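You operate a simulated robot arm through the tools that you are given. There is no shell and no other tool.

The job below is to be done with a simulated robot arm. You get a single attempt, and the scene is never put back.

TASK
Switch the keyboard off, brush the crumbs away and switch it on again.
Fine: put the small brush back where it lay. Set down upright: small brush. Where these are worked on the way, their far stop is far enough and under half their travel is too little: keyboard switch. What is to be rubbed or washed off counts as gone when no trace of it is left.

It is judged by the outcome, as a careful person would: the job done as asked, and still so three seconds after it is handed in. It fails if anything else is knocked over, pushed out of place, dropped, spilled or broken.

THE ROBOT
A 6-joint arm with a two-finger parallel gripper, fixed in place. Base frame: the origin is on the floor under the middle of its stand, x ahead of it, y to its left, z up; the work surface is at about z = 740. Readings come in mm, degrees, newtons and seconds.
With the tool pointing down near the work surface it reaches from about 280 to 640 mm from the base axis. Its first joint turns from -115.0 to 115.0 degrees. Payload 3.43 kg.
Tool frame: the origin (TCP) lies between the finger pads and is the grasp point; the fingertips stand 34 mm ahead of it; z points along the fingers, y is the line along which they close. The gripper opens to 128 mm. The fingers are 24 mm wide and 12 mm thick; the gripper's body (48 by 130 mm) begins 96 mm behind the TCP.
Orientation is told as [roll, pitch, yaw] about the base's x, y, z axes, in that order, counted from this pose: with the fingers straight down and closing along the base's y, the tool's x points along the base's -x, its y along +y and its z along -z.

THE INTERFACE
- The arm moves only by the tool step_arm. Its argument "series" is a list of rows, each a list of 7 numbers: the shift along the tool's x, y, z in mm, then the turn, a rotation vector about the tool's x, y, z in degrees, then the finger opening in mm, from 0 to 128. In form: [[tx, ty, tz, wx, wy, wz, fingers], ...]. A call has 1 to 20 rows; each row shifts and turns the commanded pose from where the row before left it, along the tool's axes as they then stand. A row lasts 0.2 s, in which the tool goes at most 50 mm and 8.6 degrees; a call with a longer step from one row to the next is refused whole, and so is a gripper value outside its range. Where a pose cannot be reached the arm comes as near as it can. A force on the tool above 40 N (or 10 N above the force at the start of the call, whichever is more), or a blocked arm, ends the call early, and 0.2 s more pass. Each finger travels about 153 mm/s and halts on what it meets, pressing with about 40 N; the grip force reading is that of the motor and also rises with nothing between the fingers. The clock runs only during rows and for 0.2 s after the last one: add rows that do not move to give the fingers time. It gives the time, the measured TCP pose, the force on the tool (base axes), the opening and the grip force at its end, in the units of the frame above (readings bear some noise), with the torque about the TCP (base axes, N m) and any sound that the robot's microphone picked up.
- Cameras (640 x 400 px; columns grow to the right, rows downward): "scene" is fixed at [400.6, -507, 1391.7]; the picture's right is [0.69, 0.73, 0.00], its down [0.67, -0.63, -0.39] and it looks along [-0.28, 0.27, -0.92] (base axes); focal length 313 px, centre (320, 200). "wrist" rides on the gripper at [76, -11, -160] in the tool frame; the picture's right is [0.15, 0.99, 0.00], its down [-0.88, 0.13, -0.46] and it looks along [-0.45, 0.07, 0.89] (tool axes); focal length 234 px, centre (320, 200). There is no depth. A picture from a camera that has moved, and an enlarged one, comes with that camera's place and axes in the base frame and with its lens. The place of the scene camera against the robot may be out by one fixed shift of up to 12 mm in any direction.
- get_image(camera): a new picture of that camera. The clock stands still meanwhile.
- lift_body(by): slides the trunk up (or, below 0, down) by that many mm; the arm rides with it, the base frame stays. It gives what a move gives, with no picture.
- close_up(camera, box): a new picture of the part [left, top, right, bottom] of that camera's present view, enlarged. The clock stands still meanwhile.
- close_job(): hands the job in; it is judged then, once.

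Places have to be worked out from the pictures, the camera data and where the tool is seen. Open the gripper and draw the arm clear of the work before you hand the job in, unless the task says otherwise.

The tools are called after "Request:" as a command line: name --pt "numbers of a row" for each row, then --argument value for the rest, lists and objects as JSON in quotes. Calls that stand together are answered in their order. step_arm: Moves the arm, as the interface text tells. Its arguments: {"type":"object","properties":{"series":{"type":"array"}},"required":["series"]} The other tools are called the same way: lift_body (by) moves the trunk up or down; get_image (camera) takes a picture; close_up (camera, box) takes an enlarged picture of a part of a camera's view; close_job () hands the job in.

At the start:

```text
time_s: 0.0
eef_pos: [102.3, -414.1, 1035.4]
tool_rot: [-0.1, -0.1, 0.0]
force: [0.2, -0.1, -0.4]
ft_torque: [-0.01, 0.0, 0.02]
width: 128.0
gripper_force: 0.1
trunk travel left (down, up): [-850.0, 140.0]
```

scene: 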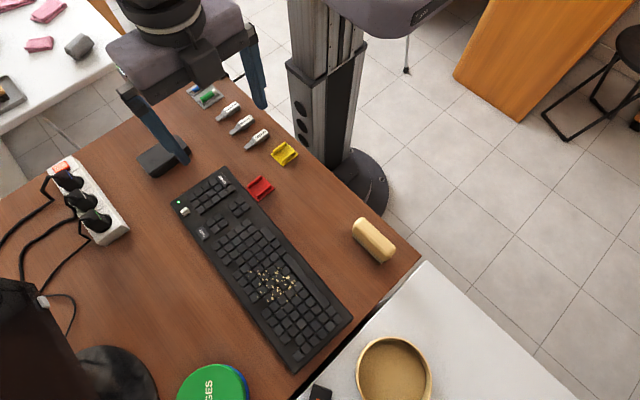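
wrist: 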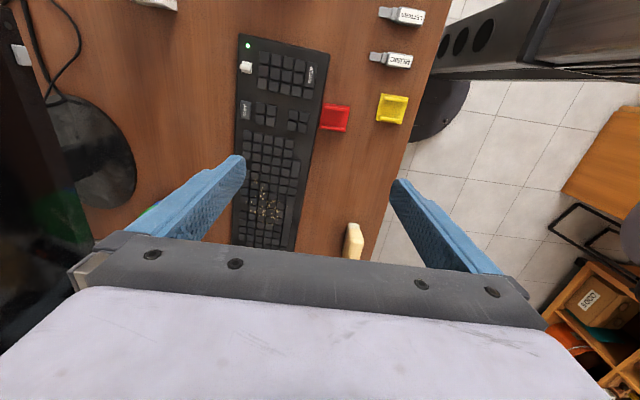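

I start by looking closely at the keyboard, its switch, and the brush in both pictures.

Request:
close_up --camera "scene" --box '[160, 150, 320, 250]'

Request:
close_up --camera "scene" --box '[220, 200, 420, 325]'

Request:
close_up --camera "wrist" --box '[220, 20, 380, 120]'

Request:
close_up --camera "wrist" --box '[220, 160, 400, 272]'

Request:
close_up --camera "scene" --box '[340, 200, 420, 250]'

Request:
close_up --camera "scene" --box '[180, 70, 320, 158]'

```text
4.00 times, centred on (240, 200) of scene
camera zoom: at [400.6, -507.0, 1391.7], right [0.69, 0.73, 0.0], down [0.67, -0.63, -0.39], along [-0.28, 0.27, -0.92], focal length 1251 px, centre (640, 200)
```

zoom: 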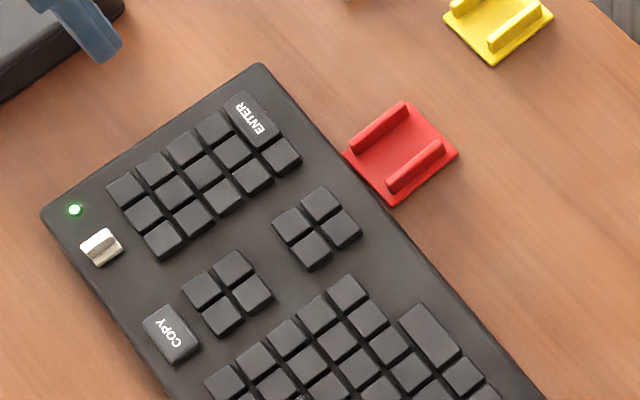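

```text
3.20 times, centred on (320, 262) of scene
camera zoom: at [400.6, -507.0, 1391.7], right [0.69, 0.73, 0.0], down [0.67, -0.63, -0.39], along [-0.28, 0.27, -0.92], focal length 1001 px, centre (320, 0)
```

zoom: 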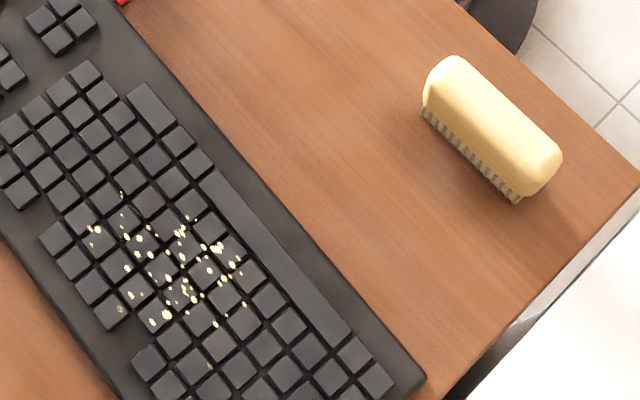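

```text
4.00 times, centred on (300, 70) of wrist
camera zoom: at [28.4, -425.7, 1194.8], right [-0.15, 0.99, 0.0], down [0.88, 0.13, 0.46], along [0.45, 0.07, -0.89], focal length 937 px, centre (400, 720)
```

zoom: 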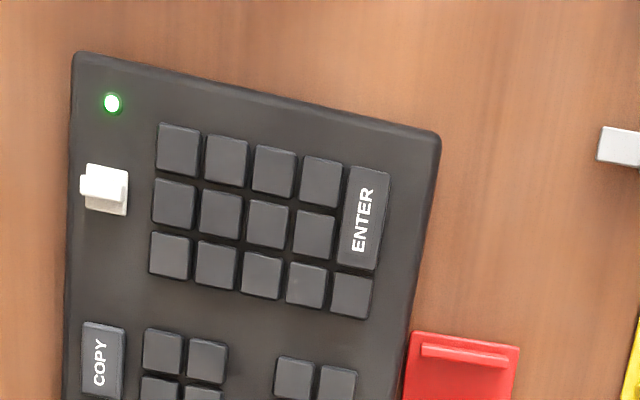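

```text
3.56 times, centred on (310, 216) of wrist
camera zoom: at [28.4, -425.7, 1194.8], right [-0.15, 0.99, 0.0], down [0.88, 0.13, 0.46], along [0.45, 0.07, -0.89], focal length 833 px, centre (356, 143)
```

zoom: 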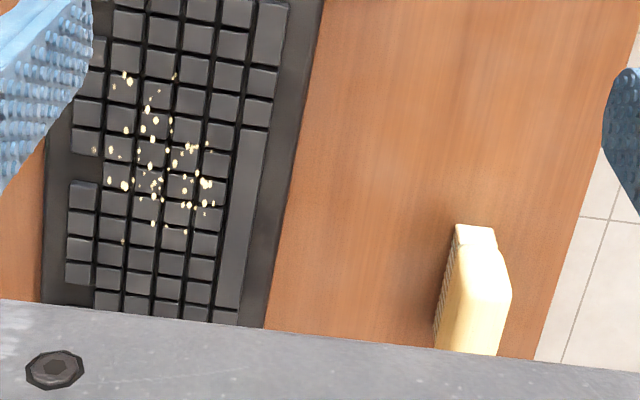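

```text
8.00 times, centred on (380, 225) of scene
camera zoom: at [400.6, -507.0, 1391.7], right [0.69, 0.73, 0.0], down [0.67, -0.63, -0.39], along [-0.28, 0.27, -0.92], focal length 2502 px, centre (-160, 0)
```

zoom: 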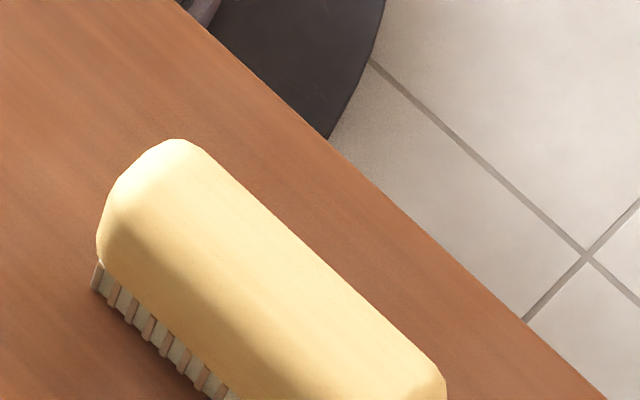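

```text
4.55 times, centred on (250, 114) of scene
camera zoom: at [400.6, -507.0, 1391.7], right [0.69, 0.73, 0.0], down [0.67, -0.63, -0.39], along [-0.28, 0.27, -0.92], focal length 1422 px, centre (638, 591)
```

zoom: 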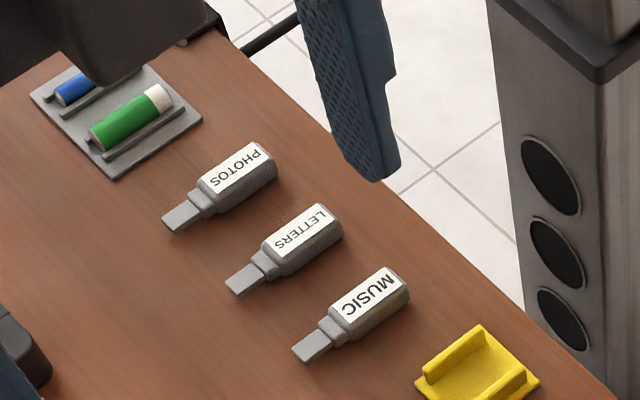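

The switch appears to be near (27, -553), the crumbs near (280, -511) and the brush near (351, -307). I move the open gripper over the switch end for a closer wrist view.

Request:
step_arm --pt "12.5 -14.3 22.5 0 0 0 128" --pt "12.5 -14.3 22.5 0 0 0 128" --pt "12.5 -14.3 22.5 0 0 0 128" --pt "12.5 -14.3 22.5 0 0 0 128" --pt "12.5 -14.3 22.5 0 0 0 128" --pt "12.5 -14.5 22.5 0 0 0 128" --pt "0 0 0 0 0 0 128"

Request:
get_image --camera "wrist"

Request:
get_image --camera "scene"

```text
time_s: 1.6
eef_pos: [28.1, -502.3, 900.7]
tool_rot: [0.0, 0.0, 0.0]
force: [-0.3, -0.2, -0.5]
ft_torque: [0.0, 0.0, -0.03]
width: 128.0
gripper_force: 0.1
trunk travel left (down, up): [-850.0, 140.0]
```

```text
taken
camera wrist: at [-46.6, -513.6, 1059.9], right [-0.15, 0.99, 0.0], down [0.88, 0.13, 0.46], along [0.45, 0.07, -0.89], focal length 234 px, centre (320, 200)
```

wrist: 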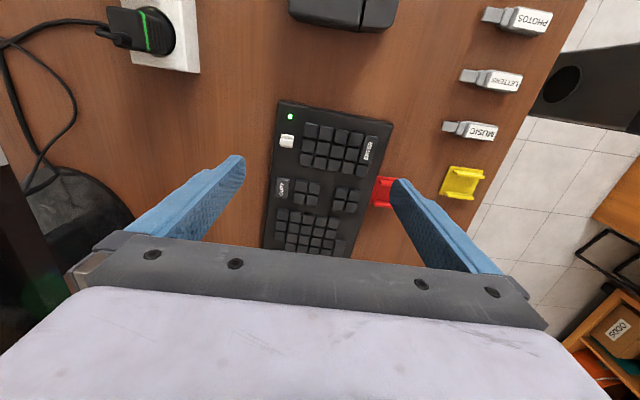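

```text
taken
```

scene: 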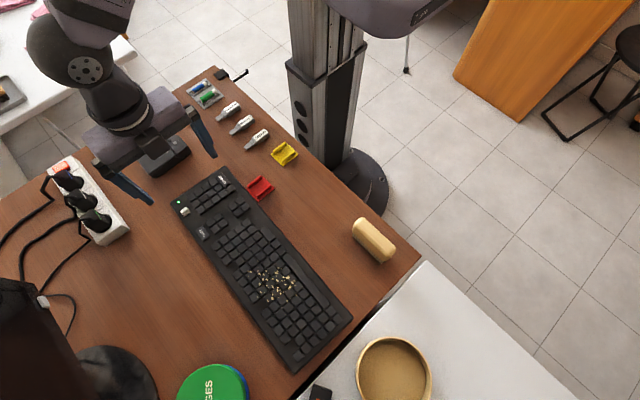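

The switch is visible at about (287, 140). I enlarge it to understand how it works.

Request:
close_up --camera "wrist" --box '[264, 100, 328, 140]'

Request:
close_up --camera "wrist" --box '[271, 125, 303, 155]'

Request:
close_up --camera "scene" --box '[168, 195, 200, 215]'

Request:
close_up --camera "scene" --box '[30, 150, 190, 250]'

```text
10.00 times, centred on (296, 120) of wrist
camera zoom: at [-46.6, -513.6, 1059.9], right [-0.15, 0.99, 0.0], down [0.88, 0.13, 0.46], along [0.45, 0.07, -0.89], focal length 2342 px, centre (560, 1000)
```

zoom: 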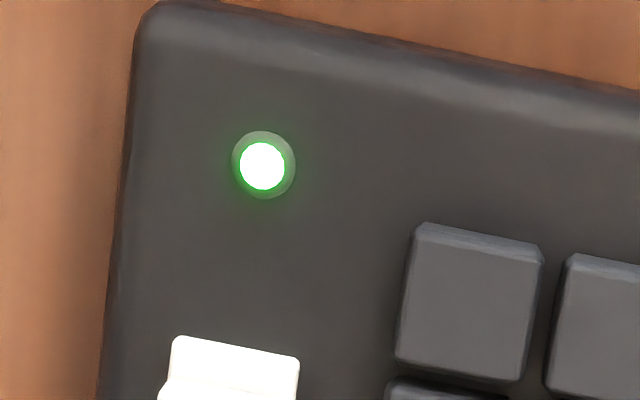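

```text
13.33 times, centred on (287, 140) of wrist
camera zoom: at [-46.6, -513.6, 1059.9], right [-0.15, 0.99, 0.0], down [0.88, 0.13, 0.46], along [0.45, 0.07, -0.89], focal length 3122 px, centre (760, 1000)
```

zoom: 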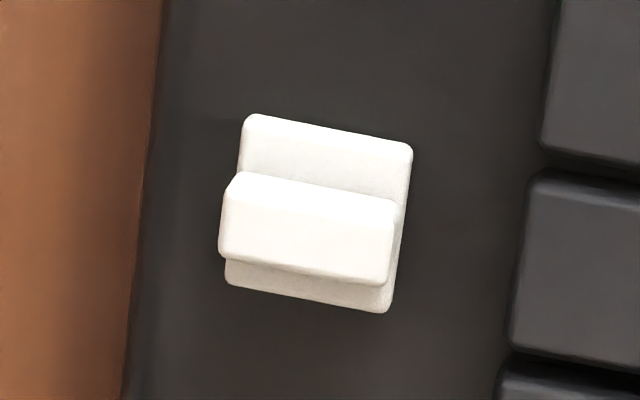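

```text
16.00 times, centred on (184, 205) of scene
camera zoom: at [400.6, -507.0, 1391.7], right [0.69, 0.73, 0.0], down [0.67, -0.63, -0.39], along [-0.28, 0.27, -0.92], focal length 5004 px, centre (2496, 120)
```

zoom: 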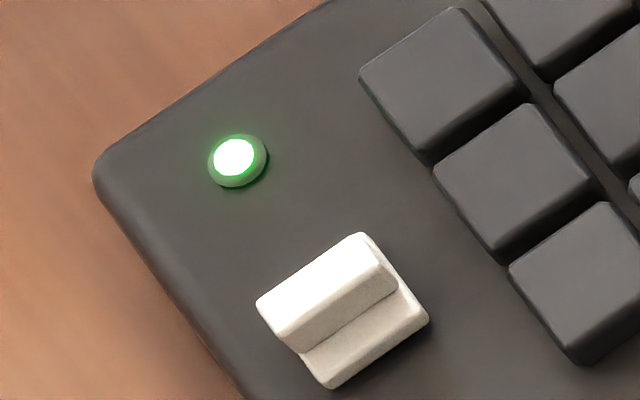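

```text
4.00 times, centred on (110, 200) of scene
camera zoom: at [400.6, -507.0, 1391.7], right [0.69, 0.73, 0.0], down [0.67, -0.63, -0.39], along [-0.28, 0.27, -0.92], focal length 1251 px, centre (1160, 200)
```

zoom: 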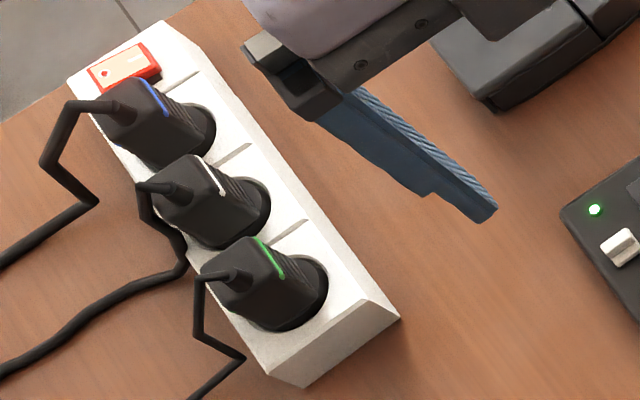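

The switch is a small white slider with a cross ridge at about (29, -545); the LED next to it is green, so it is on. I turn the gripper by -90° so that the fingers can straddle the ridge along x, and come lower for a second view.

Request:
step_arm --pt "0 0 0 0 0 8.18 128" --pt "0 0 0 0 0 8.18 128" --pt "0 0 0 0 0 8.18 128" --pt "0 0 0 0 0 8.18 128" --pt "0 0 0 0 0 8.18 128" --pt "0 0 0 0 0 8.18 128" --pt "0 0 0 0 0 8.18 128" --pt "0 0 0 0 0 8.18 128" --pt "0 0 0 0 0 8.18 128" --pt "0 0 0 0 0 8.18 128" --pt "0 0 0 0 0 8.2 128" --pt "-21.5 0 15 0 0 0 128" --pt "-21.5 0 15 0 0 0 128" --pt "0 0 0 0 0 0 128"

Request:
get_image --camera "wrist"

Request:
get_image --camera "scene"

```text
time_s: 4.6
eef_pos: [27.7, -543.0, 870.4]
tool_rot: [0.0, -0.1, -89.9]
force: [-0.5, 0.5, 0.5]
ft_torque: [0.0, 0.0, -0.01]
width: 128.2
gripper_force: 0.0
trunk travel left (down, up): [-850.0, 140.0]
```

```text
taken
camera wrist: at [17.1, -467.3, 1030.5], right [0.99, 0.15, 0.0], down [0.13, -0.88, 0.46], along [0.07, -0.45, -0.89], focal length 234 px, centre (320, 200)
```

wrist: 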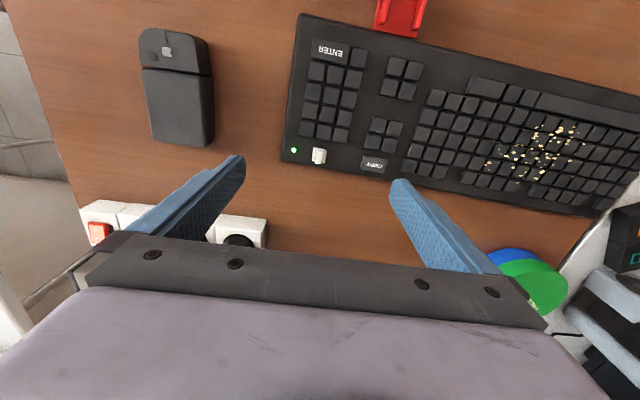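

```text
taken
```

scene: 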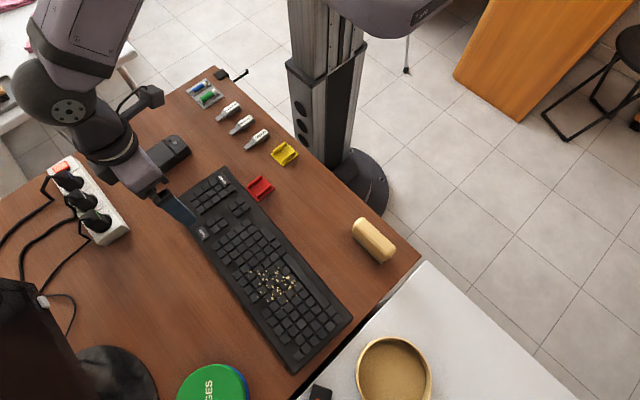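

The switch is now visible near (319, 156) between the fingers. I enlarge it to fix its place and height.

Request:
close_up --camera "wrist" --box '[295, 140, 343, 170]'

Request:
close_up --camera "wrist" --box '[275, 100, 435, 200]'

```text
13.33 times, centred on (319, 155) of wrist
camera zoom: at [17.1, -467.3, 1030.5], right [0.99, 0.15, 0.0], down [0.13, -0.88, 0.46], along [0.07, -0.45, -0.89], focal length 3122 px, centre (333, 800)
```

zoom: 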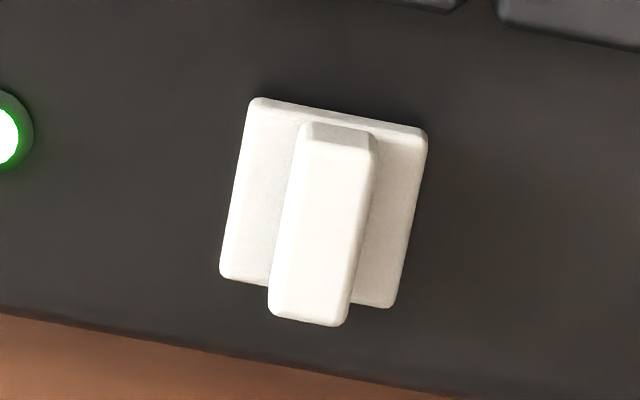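

```text
4.00 times, centred on (355, 150) of wrist
camera zoom: at [17.1, -467.3, 1030.5], right [0.99, 0.15, 0.0], down [0.13, -0.88, 0.46], along [0.07, -0.45, -0.89], focal length 937 px, centre (180, 400)
```

zoom: 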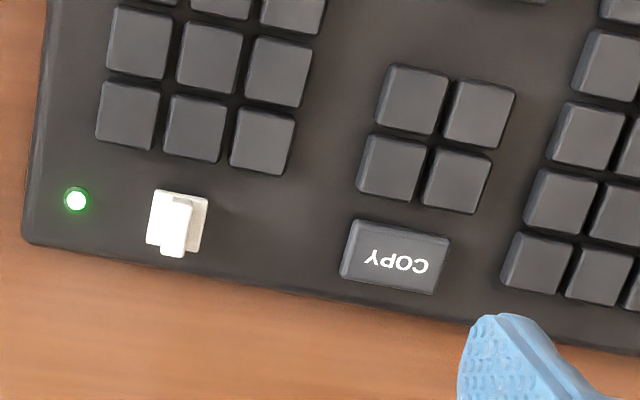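

Triangulating both views puts the slider centre at about (28, -545), slab top z≈765, ridge top z≈772 and ridge about 6 mm thick. I narrow the fingers to 16 mm and come down to just above the ridge to check alignment.

Request:
step_arm --pt "-1.7 0.3 0 0 0 0 80" --pt "0 0 0 0 0 0 40" --pt "0 0 0 0 0 0 16" --pt "0 0 18 0 0 0 16" --pt "0 0 18 0 0 0 16" --pt "0 0 18 0 0 0 16" --pt "0 0 0 0 0 0 16"

Request:
get_image --camera "wrist"

Request:
close_up --camera "scene" --box '[140, 170, 220, 220]'

```text
time_s: 6.2
eef_pos: [27.1, -544.8, 815.1]
tool_rot: [0.0, 0.0, -90.0]
force: [0.8, 0.2, 0.5]
ft_torque: [-0.02, 0.01, 0.01]
width: 16.0
gripper_force: 0.1
trunk travel left (down, up): [-850.0, 140.0]
```

```text
taken
camera wrist: at [17.5, -469.5, 975.3], right [0.99, 0.15, 0.0], down [0.13, -0.88, 0.46], along [0.07, -0.45, -0.89], focal length 234 px, centre (320, 200)
```

wrist: 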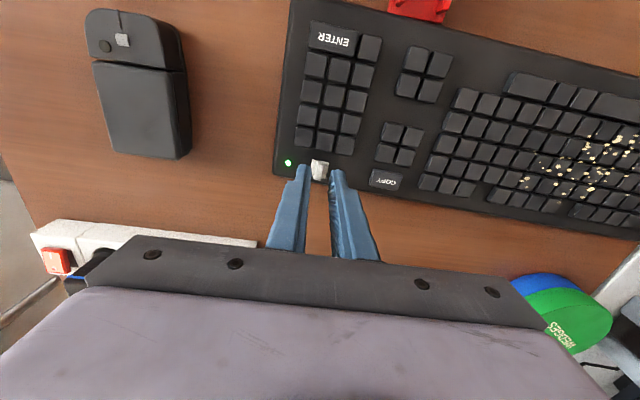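

```text
8.00 times, centred on (180, 195) of scene
camera zoom: at [400.6, -507.0, 1391.7], right [0.69, 0.73, 0.0], down [0.67, -0.63, -0.39], along [-0.28, 0.27, -0.92], focal length 2502 px, centre (1440, 240)
```

zoom: 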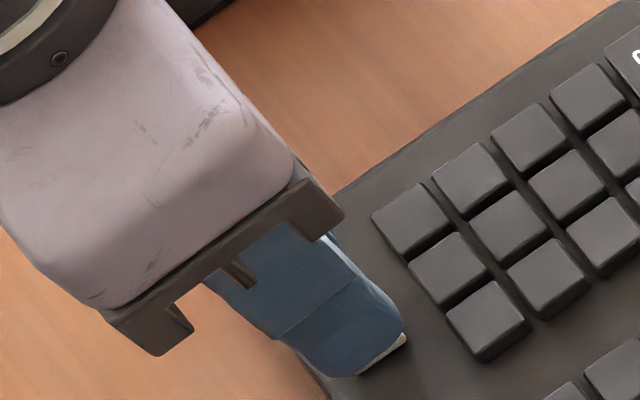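

The fingers look to straddle the slider. I enlarge to confirm before going down.

Request:
close_up --camera "wrist" --box '[280, 145, 360, 195]'

```text
8.00 times, centred on (320, 170) of wrist
camera zoom: at [17.5, -469.5, 975.3], right [0.99, 0.15, 0.0], down [0.13, -0.88, 0.46], along [0.07, -0.45, -0.89], focal length 1873 px, centre (320, 440)
```

zoom: 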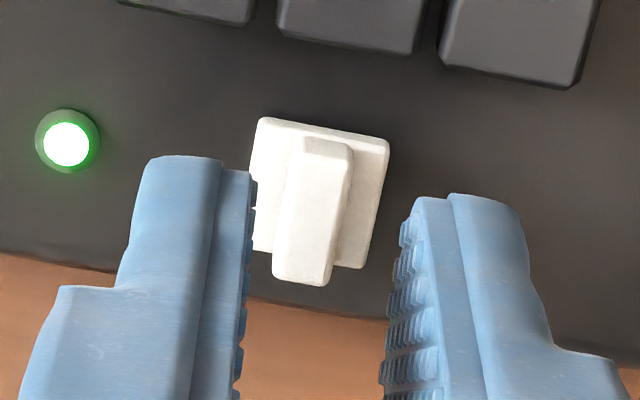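

The ridge lies between the fingertips with clearance on both sides. I go down in two stages so that the tips end about 1.5 mm above the slab.

Request:
step_arm --pt "0 0 5 0 0 0 16" --pt "0 0 5 0 0 0 16" --pt "0 0 2 0 0 0 16" --pt "0 0 1 0 0 0 16" --pt "0 0 1 0 0 0 16" --pt "0 0 0 0 0 0 16"

Request:
close_up --camera "wrist" --box '[280, 145, 360, 195]'

Request:
close_up --camera "scene" --box '[160, 180, 208, 210]'

```text
time_s: 7.6
eef_pos: [28.0, -545.1, 802.7]
tool_rot: [0.0, 0.1, -90.0]
force: [0.3, -0.3, 0.0]
ft_torque: [-0.04, -0.01, 0.0]
width: 16.1
gripper_force: 0.0
trunk travel left (down, up): [-850.0, 140.0]
```

```text
8.00 times, centred on (320, 170) of wrist
camera zoom: at [18.0, -469.4, 961.6], right [0.99, 0.15, 0.0], down [0.13, -0.88, 0.46], along [0.07, -0.45, -0.89], focal length 1873 px, centre (320, 440)
```

zoom: 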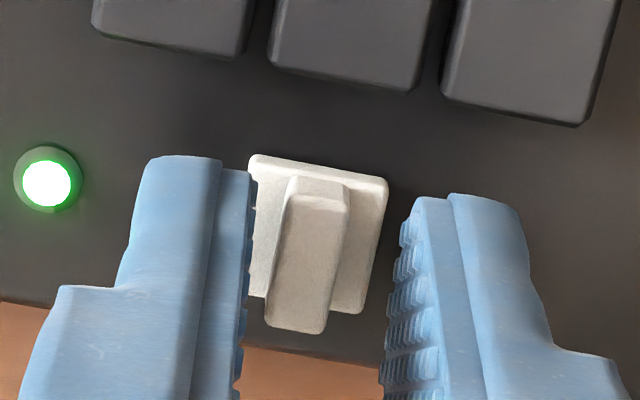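

```text
13.33 times, centred on (184, 195) of scene
camera zoom: at [400.6, -507.0, 1391.7], right [0.69, 0.73, 0.0], down [0.67, -0.63, -0.39], along [-0.28, 0.27, -0.92], focal length 4170 px, centre (2133, 267)
```

zoom: 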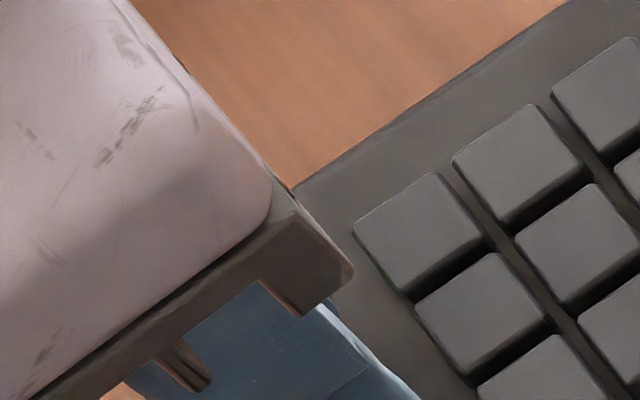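

Both tips are beside the ridge with no contact force. I first try +x (away from the LED) in small steps, watching the force.

Request:
step_arm --pt "0 2 0 0 0 0 16" --pt "0 1.5 0 0 0 0 16" --pt "0 1 0 0 0 0 16" --pt "0 1 0 0 0 0 16" --pt "0 0 0 0 0 0 16"

Request:
close_up --camera "wrist" --box '[280, 145, 360, 195]'

```text
time_s: 8.8
eef_pos: [33.3, -543.3, 802.5]
tool_rot: [0.0, 0.1, -90.0]
force: [-1.7, 0.0, -0.7]
ft_torque: [0.02, 0.01, -0.01]
width: 16.6
gripper_force: 0.4
trunk travel left (down, up): [-850.0, 140.0]
```

```text
8.00 times, centred on (320, 170) of wrist
camera zoom: at [23.6, -469.4, 962.0], right [0.99, 0.15, 0.0], down [0.13, -0.88, 0.46], along [0.07, -0.45, -0.89], focal length 1873 px, centre (320, 440)
```

zoom: 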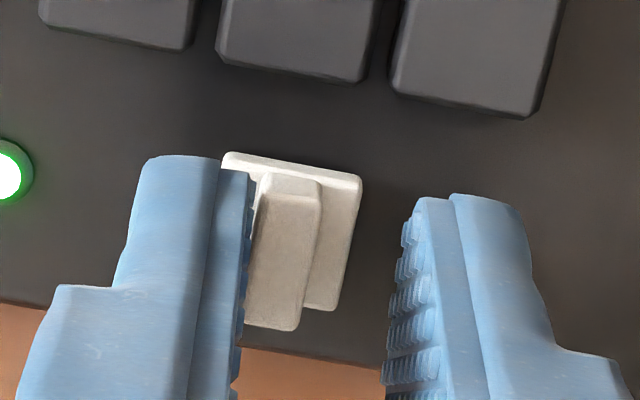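

The slider moved about 2.3 mm in +x relative to the keys under only 1.7 N, so +x is a free direction. I continue in small steps.

Request:
step_arm --pt "0 1 0 0 0 0 16" --pt "0 1 0 0 0 0 16" --pt "0 1 0 0 0 0 16" --pt "0 0 0 0 0 0 16"

Request:
close_up --camera "wrist" --box '[270, 145, 350, 195]'

```text
time_s: 9.8
eef_pos: [37.7, -544.8, 801.5]
tool_rot: [-0.1, 0.1, -90.0]
force: [0.7, 0.8, 0.0]
ft_torque: [-0.03, 0.01, 0.01]
width: 15.9
gripper_force: 0.0
trunk travel left (down, up): [-850.0, 140.0]
```

```text
8.00 times, centred on (310, 170) of wrist
camera zoom: at [27.0, -469.9, 961.1], right [0.99, 0.15, 0.0], down [0.13, -0.88, 0.46], along [0.07, -0.45, -0.89], focal length 1873 px, centre (400, 440)
```

zoom: 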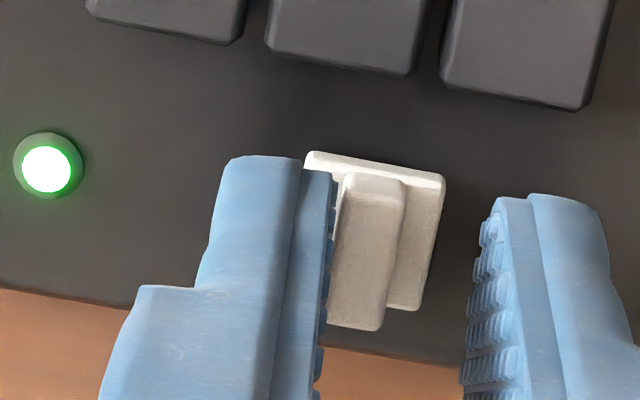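

The slider has moved about 6 mm and the LED is still on. I keep pushing in small steps towards the far stop.

Request:
step_arm --pt "0 1 0 0 0 0 16" --pt "0 1 0 0 0 0 16" --pt "0 1 0 0 0 0 16" --pt "0 0 0 0 0 0 16"

Request:
close_up --camera "wrist" --box '[270, 145, 350, 195]'

```text
time_s: 10.8
eef_pos: [41.0, -545.3, 802.1]
tool_rot: [0.1, 0.0, -89.9]
force: [0.3, 0.1, 0.4]
ft_torque: [-0.02, -0.01, 0.01]
width: 16.3
gripper_force: 0.1
trunk travel left (down, up): [-850.0, 140.0]
```

```text
8.00 times, centred on (310, 170) of wrist
camera zoom: at [30.2, -469.3, 961.4], right [0.99, 0.15, 0.0], down [0.13, -0.88, 0.46], along [0.07, -0.45, -0.89], focal length 1873 px, centre (400, 440)
```

zoom: 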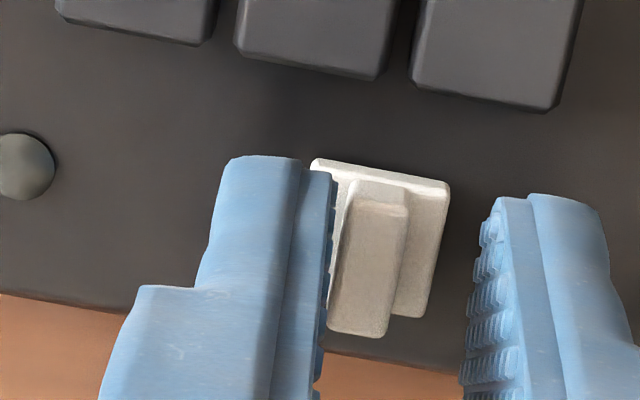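

The LED has gone out; the slider has travelled about 10 mm and snapped ahead of the finger. One more gentle nudge shows whether it sits at its stop.

Request:
step_arm --pt "0 0.7 0 0 0 0 16" --pt "0 0.7 0 0 0 0 16" --pt "0 0 0 0 0 0 16"

Request:
close_up --camera "wrist" --box '[270, 145, 350, 195]'

```text
time_s: 11.6
eef_pos: [41.6, -544.3, 802.2]
tool_rot: [0.0, 0.0, -89.9]
force: [0.7, 1.0, 0.4]
ft_torque: [-0.02, 0.02, 0.02]
width: 16.2
gripper_force: 0.1
trunk travel left (down, up): [-850.0, 140.0]
```

```text
8.00 times, centred on (310, 170) of wrist
camera zoom: at [31.6, -469.5, 961.6], right [0.99, 0.15, 0.0], down [0.13, -0.88, 0.46], along [0.07, -0.45, -0.89], focal length 1873 px, centre (400, 440)
```

zoom: 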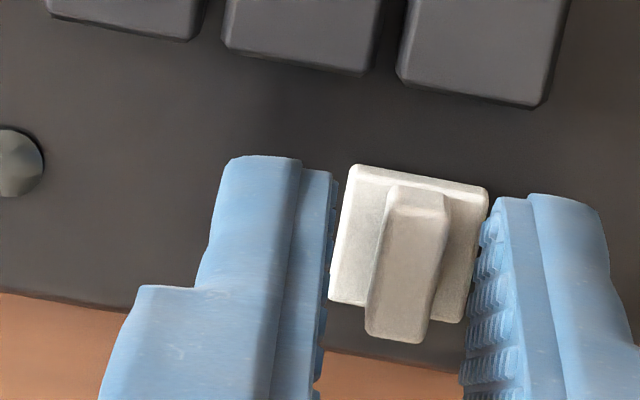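

The slider has snapped to its far position (about 15 mm from where it began) and the LED is out: the keyboard is off. I raise the arm, turn back to yaw 0 and open the fingers on the way.

Request:
step_arm --pt "0 0 -15 0 0 0 16" --pt "0 0 -28 0 0 0 16" --pt "0 0 -28 0 0 0 16" --pt "0 0 -28 0 0 0 40" --pt "0 0 0 0 0 -8.18 60" --pt "0 0 0 0 0 -8.18 80" --pt "0 0 0 0 0 -8.18 100" --pt "0 0 0 0 0 -8.18 100" --pt "0 0 0 0 0 -8.18 100" --pt "0 0 0 0 0 -8.18 100" --pt "0 0 0 0 0 -8.18 100" --pt "0 0 0 0 0 -8.18 100" --pt "0 0 0 0 0 -8.18 100" --pt "0 0 0 0 0 -8.18 100" --pt "0 0 0 0 0 -8.2 100" --pt "0 0 0 0 0 0 100"

Request:
get_image --camera "scene"

Request:
close_up --camera "wrist" --box '[240, 80, 400, 180]'

```text
time_s: 15.0
eef_pos: [41.7, -544.0, 900.5]
tool_rot: [0.0, -0.1, 0.1]
force: [-0.3, 0.5, 0.9]
ft_torque: [-0.02, -0.01, 0.03]
width: 100.0
gripper_force: 0.1
trunk travel left (down, up): [-850.0, 140.0]
```

```text
taken
```

scene: 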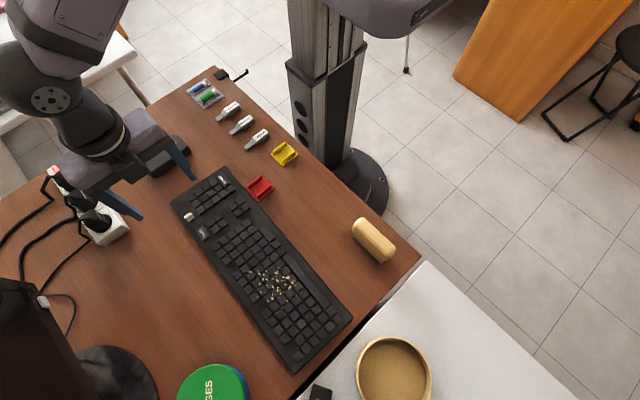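

```text
4.00 times, centred on (320, 130) of wrist
camera zoom: at [-33.3, -556.4, 1060.7], right [-0.15, 0.99, 0.0], down [0.88, 0.13, 0.46], along [0.45, 0.07, -0.89], focal length 937 px, centre (320, 480)
```

zoom: 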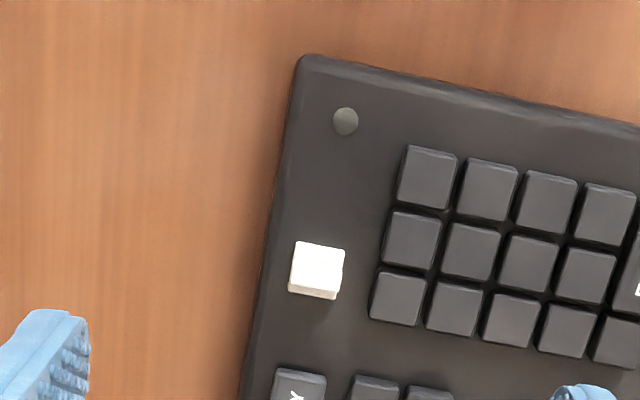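

The keyboard has not shifted and its LED is off. Now I go over to the brush for a close wrist view.

Request:
step_arm --pt "-32 27 0 0 0 0 110" --pt "-32 27 0 0 0 0 110" --pt "-32 27 0 0 0 0 110" --pt "-32 27 0 0 0 0 110" --pt "-32 27 0 0 0 0 110" --pt "-32 27 0 0 0 0 110" --pt "-32 27 0 0 0 0 110" --pt "-32 27 0 0 0 0 110" --pt "-32 27 0 0 0 0 110" --pt "0 0 0 0 0 0 110"

Request:
get_image --camera "wrist"

Request:
get_image --camera "scene"

```text
time_s: 17.2
eef_pos: [328.6, -300.2, 900.9]
tool_rot: [0.0, 0.0, 0.1]
force: [0.1, -0.3, 0.1]
ft_torque: [0.02, -0.03, 0.01]
width: 110.0
gripper_force: 0.0
trunk travel left (down, up): [-850.0, 140.0]
```

```text
taken
camera wrist: at [254.1, -312.0, 1060.4], right [-0.15, 0.99, 0.0], down [0.88, 0.13, 0.46], along [0.45, 0.07, -0.89], focal length 234 px, centre (320, 200)
```

wrist: 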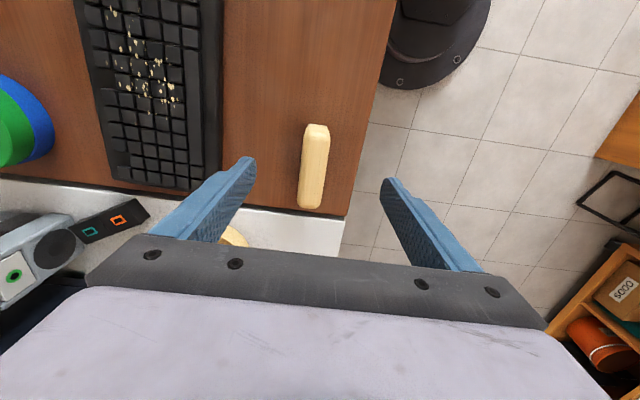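

```text
taken
```

scene: 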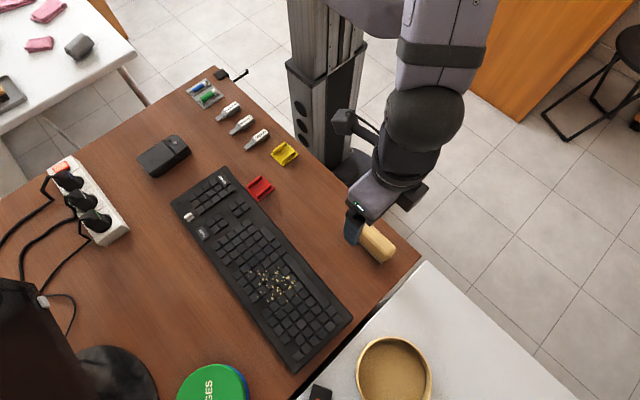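

The brush is well in view. I enlarge it for its outline, and also the crumbs.

Request:
close_up --camera "wrist" --box '[256, 110, 384, 220]'

Request:
close_up --camera "wrist" --box '[70, 0, 230, 120]'

```text
3.64 times, centred on (320, 165) of wrist
camera zoom: at [254.1, -312.0, 1060.4], right [-0.15, 0.99, 0.0], down [0.88, 0.13, 0.46], along [0.45, 0.07, -0.89], focal length 852 px, centre (320, 327)
```

zoom: 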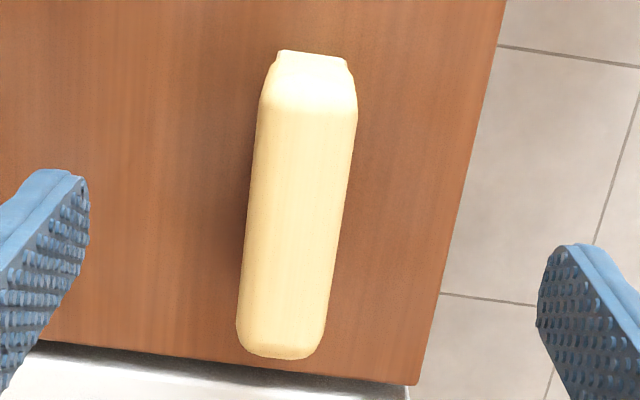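

```text
3.33 times, centred on (150, 60) of wrist
camera zoom: at [254.1, -312.0, 1060.4], right [-0.15, 0.99, 0.0], down [0.88, 0.13, 0.46], along [0.45, 0.07, -0.89], focal length 781 px, centre (887, 667)
```

zoom: 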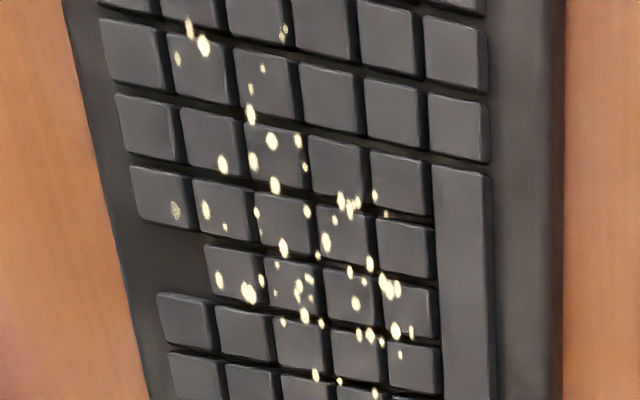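

From this view the brush spans roughly x 315–408, centred near y -304.5, about 33 mm wide and nearly parallel to x. I take a second, lower view with the gripper above it to get its height.

Request:
step_arm --pt "-12 -2.2 20 0 0 0 100" --pt "-12 -2.1 20 0 0 0 90" --pt "0 0 0 0 0 0 80" --pt "0 0 0 0 0 0 80"

Request:
get_image --camera "wrist"

Request:
close_up --camera "wrist" --box '[240, 110, 400, 210]'

Request:
close_up --camera "scene" --box '[330, 190, 426, 250]'

Request:
close_up --camera "scene" --box '[340, 215, 420, 275]'

```text
time_s: 18.2
eef_pos: [353.4, -305.9, 860.4]
tool_rot: [0.1, 0.0, 0.0]
force: [0.5, -0.5, 0.3]
ft_torque: [0.01, -0.02, -0.01]
width: 80.0
gripper_force: 0.1
trunk travel left (down, up): [-850.0, 140.0]
```

```text
taken
camera wrist: at [279.5, -317.3, 1020.1], right [-0.15, 0.99, 0.0], down [0.88, 0.13, 0.46], along [0.45, 0.07, -0.89], focal length 234 px, centre (320, 200)
```

wrist: 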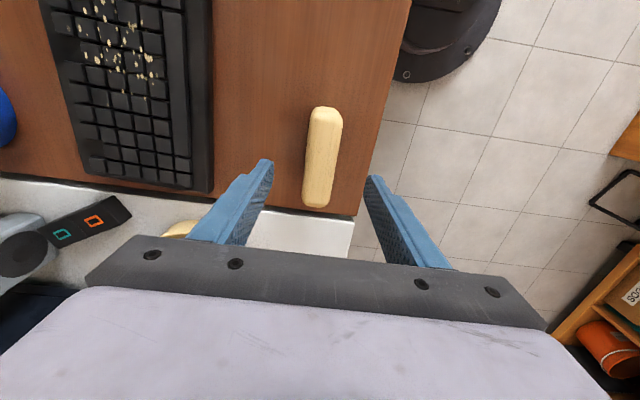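

```text
4.00 times, centred on (320, 160) of wrist
camera zoom: at [279.5, -317.3, 1020.1], right [-0.15, 0.99, 0.0], down [0.88, 0.13, 0.46], along [0.45, 0.07, -0.89], focal length 937 px, centre (320, 360)
```

zoom: 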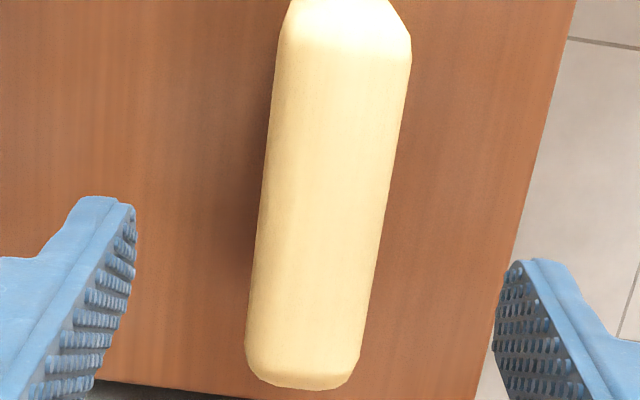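

```text
6.67 times, centred on (378, 220) of scene
camera zoom: at [400.6, -507.0, 1391.7], right [0.69, 0.73, 0.0], down [0.67, -0.63, -0.39], along [-0.28, 0.27, -0.92], focal length 2085 px, centre (-67, 67)
```

zoom: 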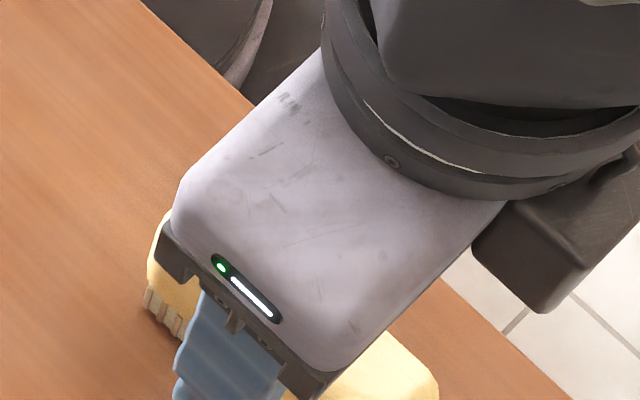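

```text
6.67 times, centred on (380, 245) of scene
camera zoom: at [400.6, -507.0, 1391.7], right [0.69, 0.73, 0.0], down [0.67, -0.63, -0.39], along [-0.28, 0.27, -0.92], focal length 2085 px, centre (-80, -100)
```

zoom: 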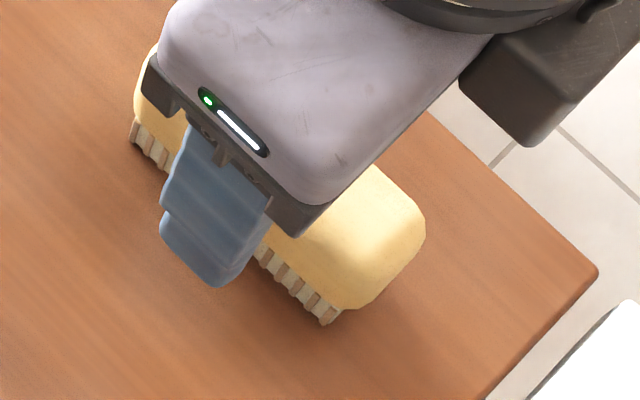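

The two views don't fit a low brush: both ends agree better with a top near z≈800–810. I zoom the scene camera on the visible brush end to judge handle and bristle height.

Request:
close_up --camera "scene" --box '[370, 240, 410, 265]'

Request:
close_up --camera "scene" --box '[346, 222, 386, 247]'

```text
16.00 times, centred on (390, 252) of scene
camera zoom: at [400.6, -507.0, 1391.7], right [0.69, 0.73, 0.0], down [0.67, -0.63, -0.39], along [-0.28, 0.27, -0.92], focal length 5004 px, centre (-800, -640)
```

zoom: 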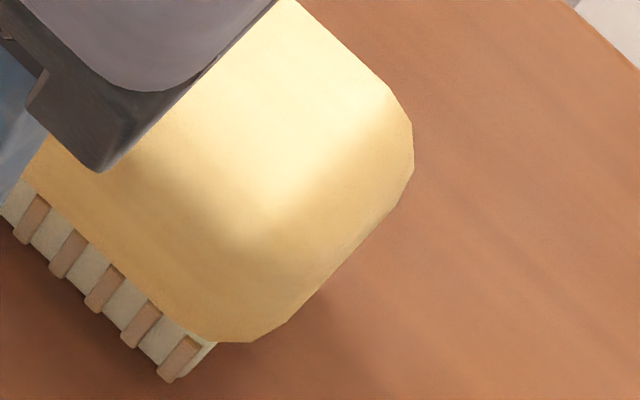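

```text
16.00 times, centred on (366, 234) of scene
camera zoom: at [400.6, -507.0, 1391.7], right [0.69, 0.73, 0.0], down [0.67, -0.63, -0.39], along [-0.28, 0.27, -0.92], focal length 5004 px, centre (-416, -352)
```

zoom: 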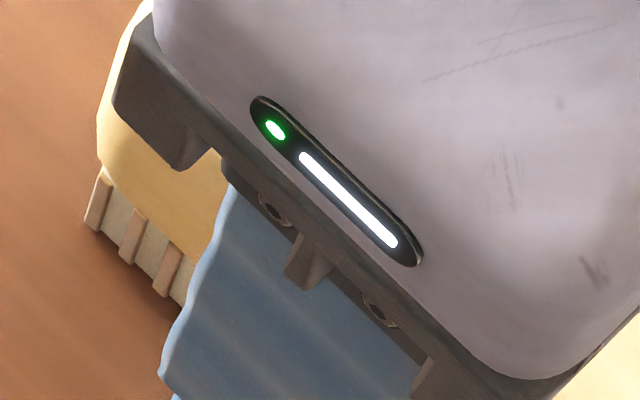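

Bristles are about 24 mm tall and the handle runs from about z 764 to 795, about 31 mm wide, centred near (351, -305), aligned with x. I descend around it so the tips end near the lower edge of the handle (TCP z≈797), and check before closing.

Request:
step_arm --pt "0 0.5 20 0 0 0 76" --pt "0 0.5 20 0 0 0 70" --pt "0 0 12 0 0 0 64" --pt "0 0 8 0 0 0 60" --pt "0 0 4.4 0 0 0 56" --pt "0 0 0 0 0 0 56"

Request:
get_image --camera "wrist"

Request:
close_up --camera "wrist" --box '[240, 110, 400, 210]'

Request:
close_up --camera "scene" --box '[336, 205, 416, 255]'

```text
time_s: 19.6
eef_pos: [353.4, -304.4, 795.5]
tool_rot: [0.0, 0.0, 0.0]
force: [0.0, 0.4, 0.7]
ft_torque: [0.02, -0.03, 0.0]
width: 56.1
gripper_force: 0.0
trunk travel left (down, up): [-850.0, 140.0]
```

```text
taken
camera wrist: at [279.1, -316.8, 956.0], right [-0.15, 0.99, 0.0], down [0.88, 0.13, 0.46], along [0.45, 0.07, -0.89], focal length 234 px, centre (320, 200)
```

wrist: 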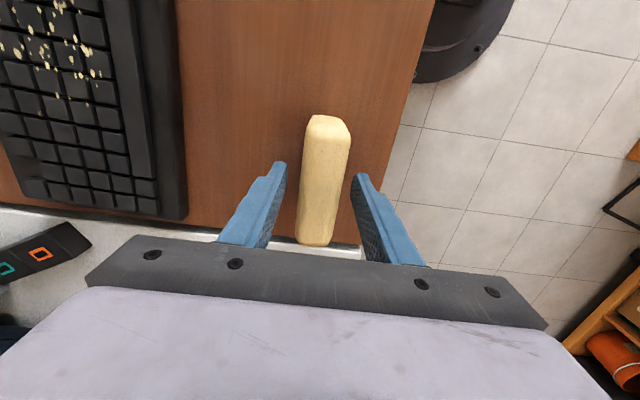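

```text
4.00 times, centred on (320, 160) of wrist
camera zoom: at [279.1, -316.8, 956.0], right [-0.15, 0.99, 0.0], down [0.88, 0.13, 0.46], along [0.45, 0.07, -0.89], focal length 937 px, centre (320, 360)
```

zoom: 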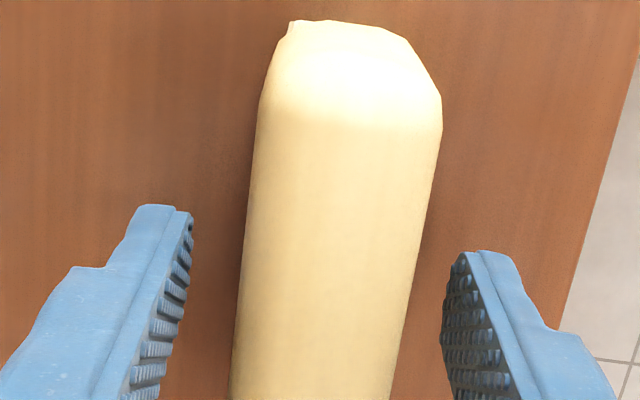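

```text
8.00 times, centred on (376, 230) of scene
camera zoom: at [400.6, -507.0, 1391.7], right [0.69, 0.73, 0.0], down [0.67, -0.63, -0.39], along [-0.28, 0.27, -0.92], focal length 2502 px, centre (-128, -40)
```

zoom: 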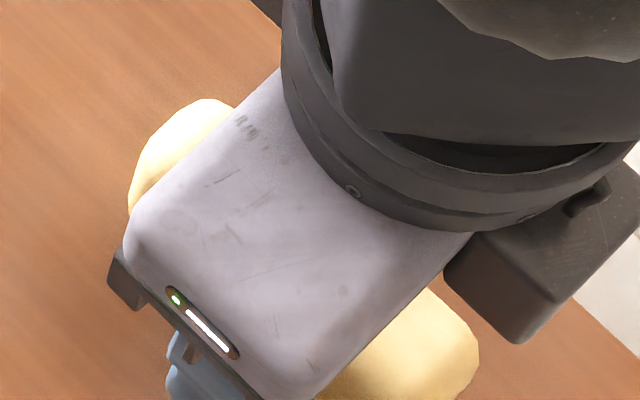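

The fingers straddle the brush, centred to within about 1 mm and without contact. I close on it.

Request:
step_arm --pt "0 0 0 0 0 0 44" --pt "0 0 0 0 0 0 36" --pt "0 0 0 0 0 0 28" --pt "0 0 0 0 0 0 20" --pt "0 0 0 0 0 0 20" --pt "0 0 0 0 0 0 20"

Request:
get_image --camera "wrist"

Request:
get_image --camera "scene"

```text
time_s: 21.0
eef_pos: [353.0, -306.1, 797.1]
tool_rot: [0.0, 0.0, 0.0]
force: [0.9, -1.4, 0.6]
ft_torque: [0.0, 0.01, -0.01]
width: 29.3
gripper_force: 39.7
trunk travel left (down, up): [-850.0, 140.0]
```

```text
taken
camera wrist: at [279.2, -316.8, 956.3], right [-0.15, 0.99, 0.0], down [0.88, 0.13, 0.46], along [0.45, 0.07, -0.89], focal length 234 px, centre (320, 200)
```

wrist: 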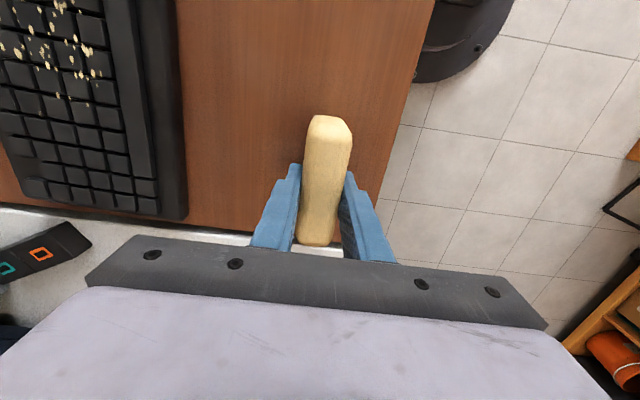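

```text
taken
```

scene: 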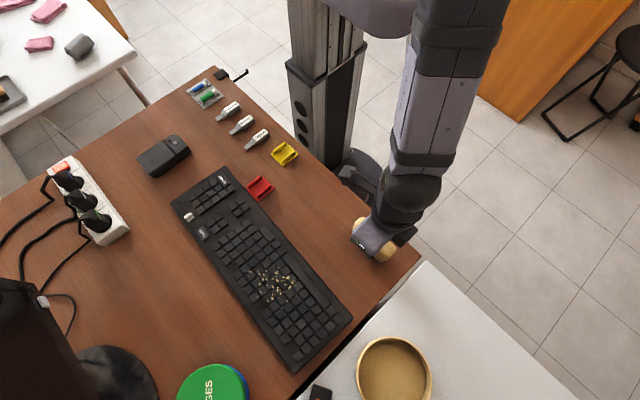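

The grip reads 29.3 mm at 39.7 N, so the brush is held. I note this as the put-back pose (all later shifts will be summed back to it), lift 70 mm and carry it to above the near side of the crumbs.

Request:
step_arm --pt "0 0 -5 0 0 0 20" --pt "0 0 -15 0 0 0 20" --pt "0 0 -25 0 0 0 20" --pt "0 0 -25 0 0 0 20" --pt "0 0 0 0 0 0 20" --pt "20.7 -30 0 0 0 0 20" --pt "20.7 -30 0 0 0 0 20" --pt "20.7 -30 0 0 0 0 20" --pt "20.7 -30 0 0 0 0 20" --pt "20.7 -30 0 0 0 0 20" --pt "0 0 0 0 0 0 20"

Request:
get_image --camera "wrist"

Request:
get_image --camera "scene"

```text
time_s: 23.4
eef_pos: [250.1, -455.4, 867.2]
tool_rot: [0.1, 0.1, 0.0]
force: [0.7, 0.2, -0.8]
ft_torque: [-0.01, -0.01, -0.01]
width: 29.7
gripper_force: 39.5
trunk travel left (down, up): [-850.0, 140.0]
```

```text
taken
camera wrist: at [174.5, -466.8, 1026.6], right [-0.15, 0.99, 0.0], down [0.88, 0.13, 0.46], along [0.45, 0.07, -0.89], focal length 234 px, centre (320, 200)
```

wrist: 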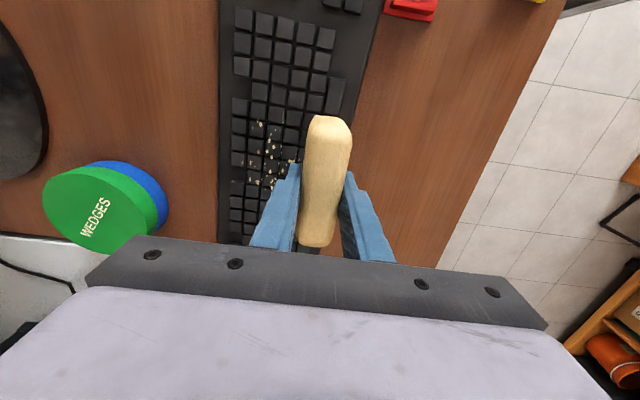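

```text
taken
```

scene: 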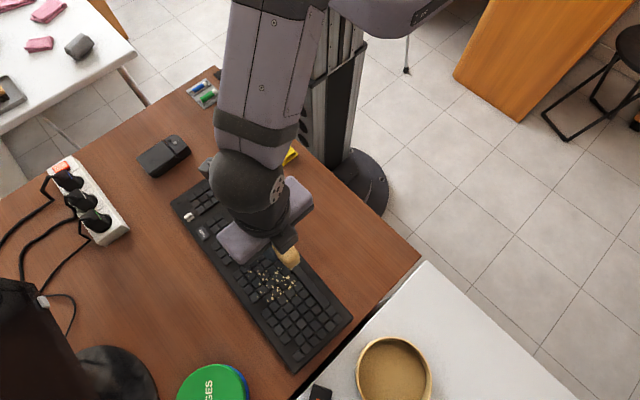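

The brush is held unchanged. I lower it in stages towards the key tops near y -455, watching the vertical force.

Request:
step_arm --pt "0 0 15 0 0 0 20" --pt "0 0 12 0 0 0 20" --pt "0 0 6 0 0 0 20" --pt "0 0 3 0 0 0 20" --pt "0 0 0 0 0 0 20"

Request:
close_up --camera "scene" --box '[235, 230, 315, 280]'

```text
time_s: 24.6
eef_pos: [249.0, -455.3, 831.2]
tool_rot: [0.0, 0.1, 0.0]
force: [0.3, -1.1, -0.4]
ft_torque: [-0.01, 0.0, 0.01]
width: 29.5
gripper_force: 39.7
trunk travel left (down, up): [-850.0, 140.0]
```

```text
8.00 times, centred on (275, 255) of scene
camera zoom: at [400.6, -507.0, 1391.7], right [0.69, 0.73, 0.0], down [0.67, -0.63, -0.39], along [-0.28, 0.27, -0.92], focal length 2502 px, centre (680, -240)
```

zoom: 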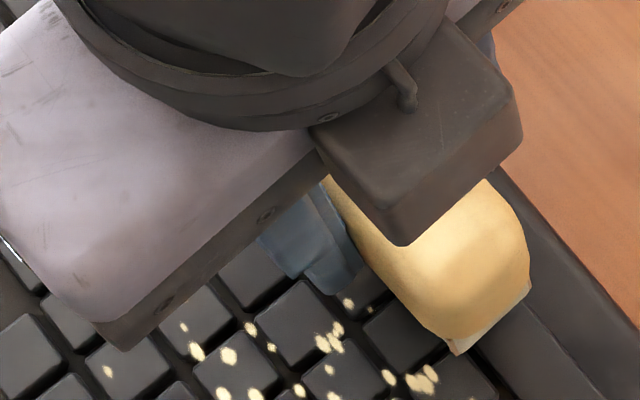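

No contact yet with the bristles at about z 774. I go down in 1 mm steps.

Request:
step_arm --pt "0 0 1 0 0 0 20" --pt "0 0 1 0 0 0 20" --pt "0 0 0 0 0 0 20"

Request:
step_arm --pt "0 0 1 0 0 0 20" --pt "0 0 0 0 0 0 20"

Request:
step_arm --pt "0 0 1 0 0 0 20" --pt "0 0 0 0 0 0 20"

```text
time_s: 25.4
eef_pos: [249.9, -454.8, 828.7]
tool_rot: [0.0, 0.0, 0.0]
force: [-0.4, -0.2, -1.4]
ft_torque: [-0.01, -0.05, -0.02]
width: 29.3
gripper_force: 39.8
trunk travel left (down, up): [-850.0, 140.0]
```

```text
time_s: 26.0
eef_pos: [249.8, -455.9, 828.1]
tool_rot: [0.0, -0.1, 0.0]
force: [0.8, -0.1, -0.1]
ft_torque: [-0.02, -0.01, 0.0]
width: 29.4
gripper_force: 39.9
trunk travel left (down, up): [-850.0, 140.0]
```

```text
time_s: 26.6
eef_pos: [250.6, -453.9, 826.5]
tool_rot: [0.0, -0.1, -0.1]
force: [-0.5, -0.2, -1.3]
ft_torque: [-0.01, -0.01, -0.02]
width: 29.5
gripper_force: 40.0
trunk travel left (down, up): [-850.0, 140.0]
```

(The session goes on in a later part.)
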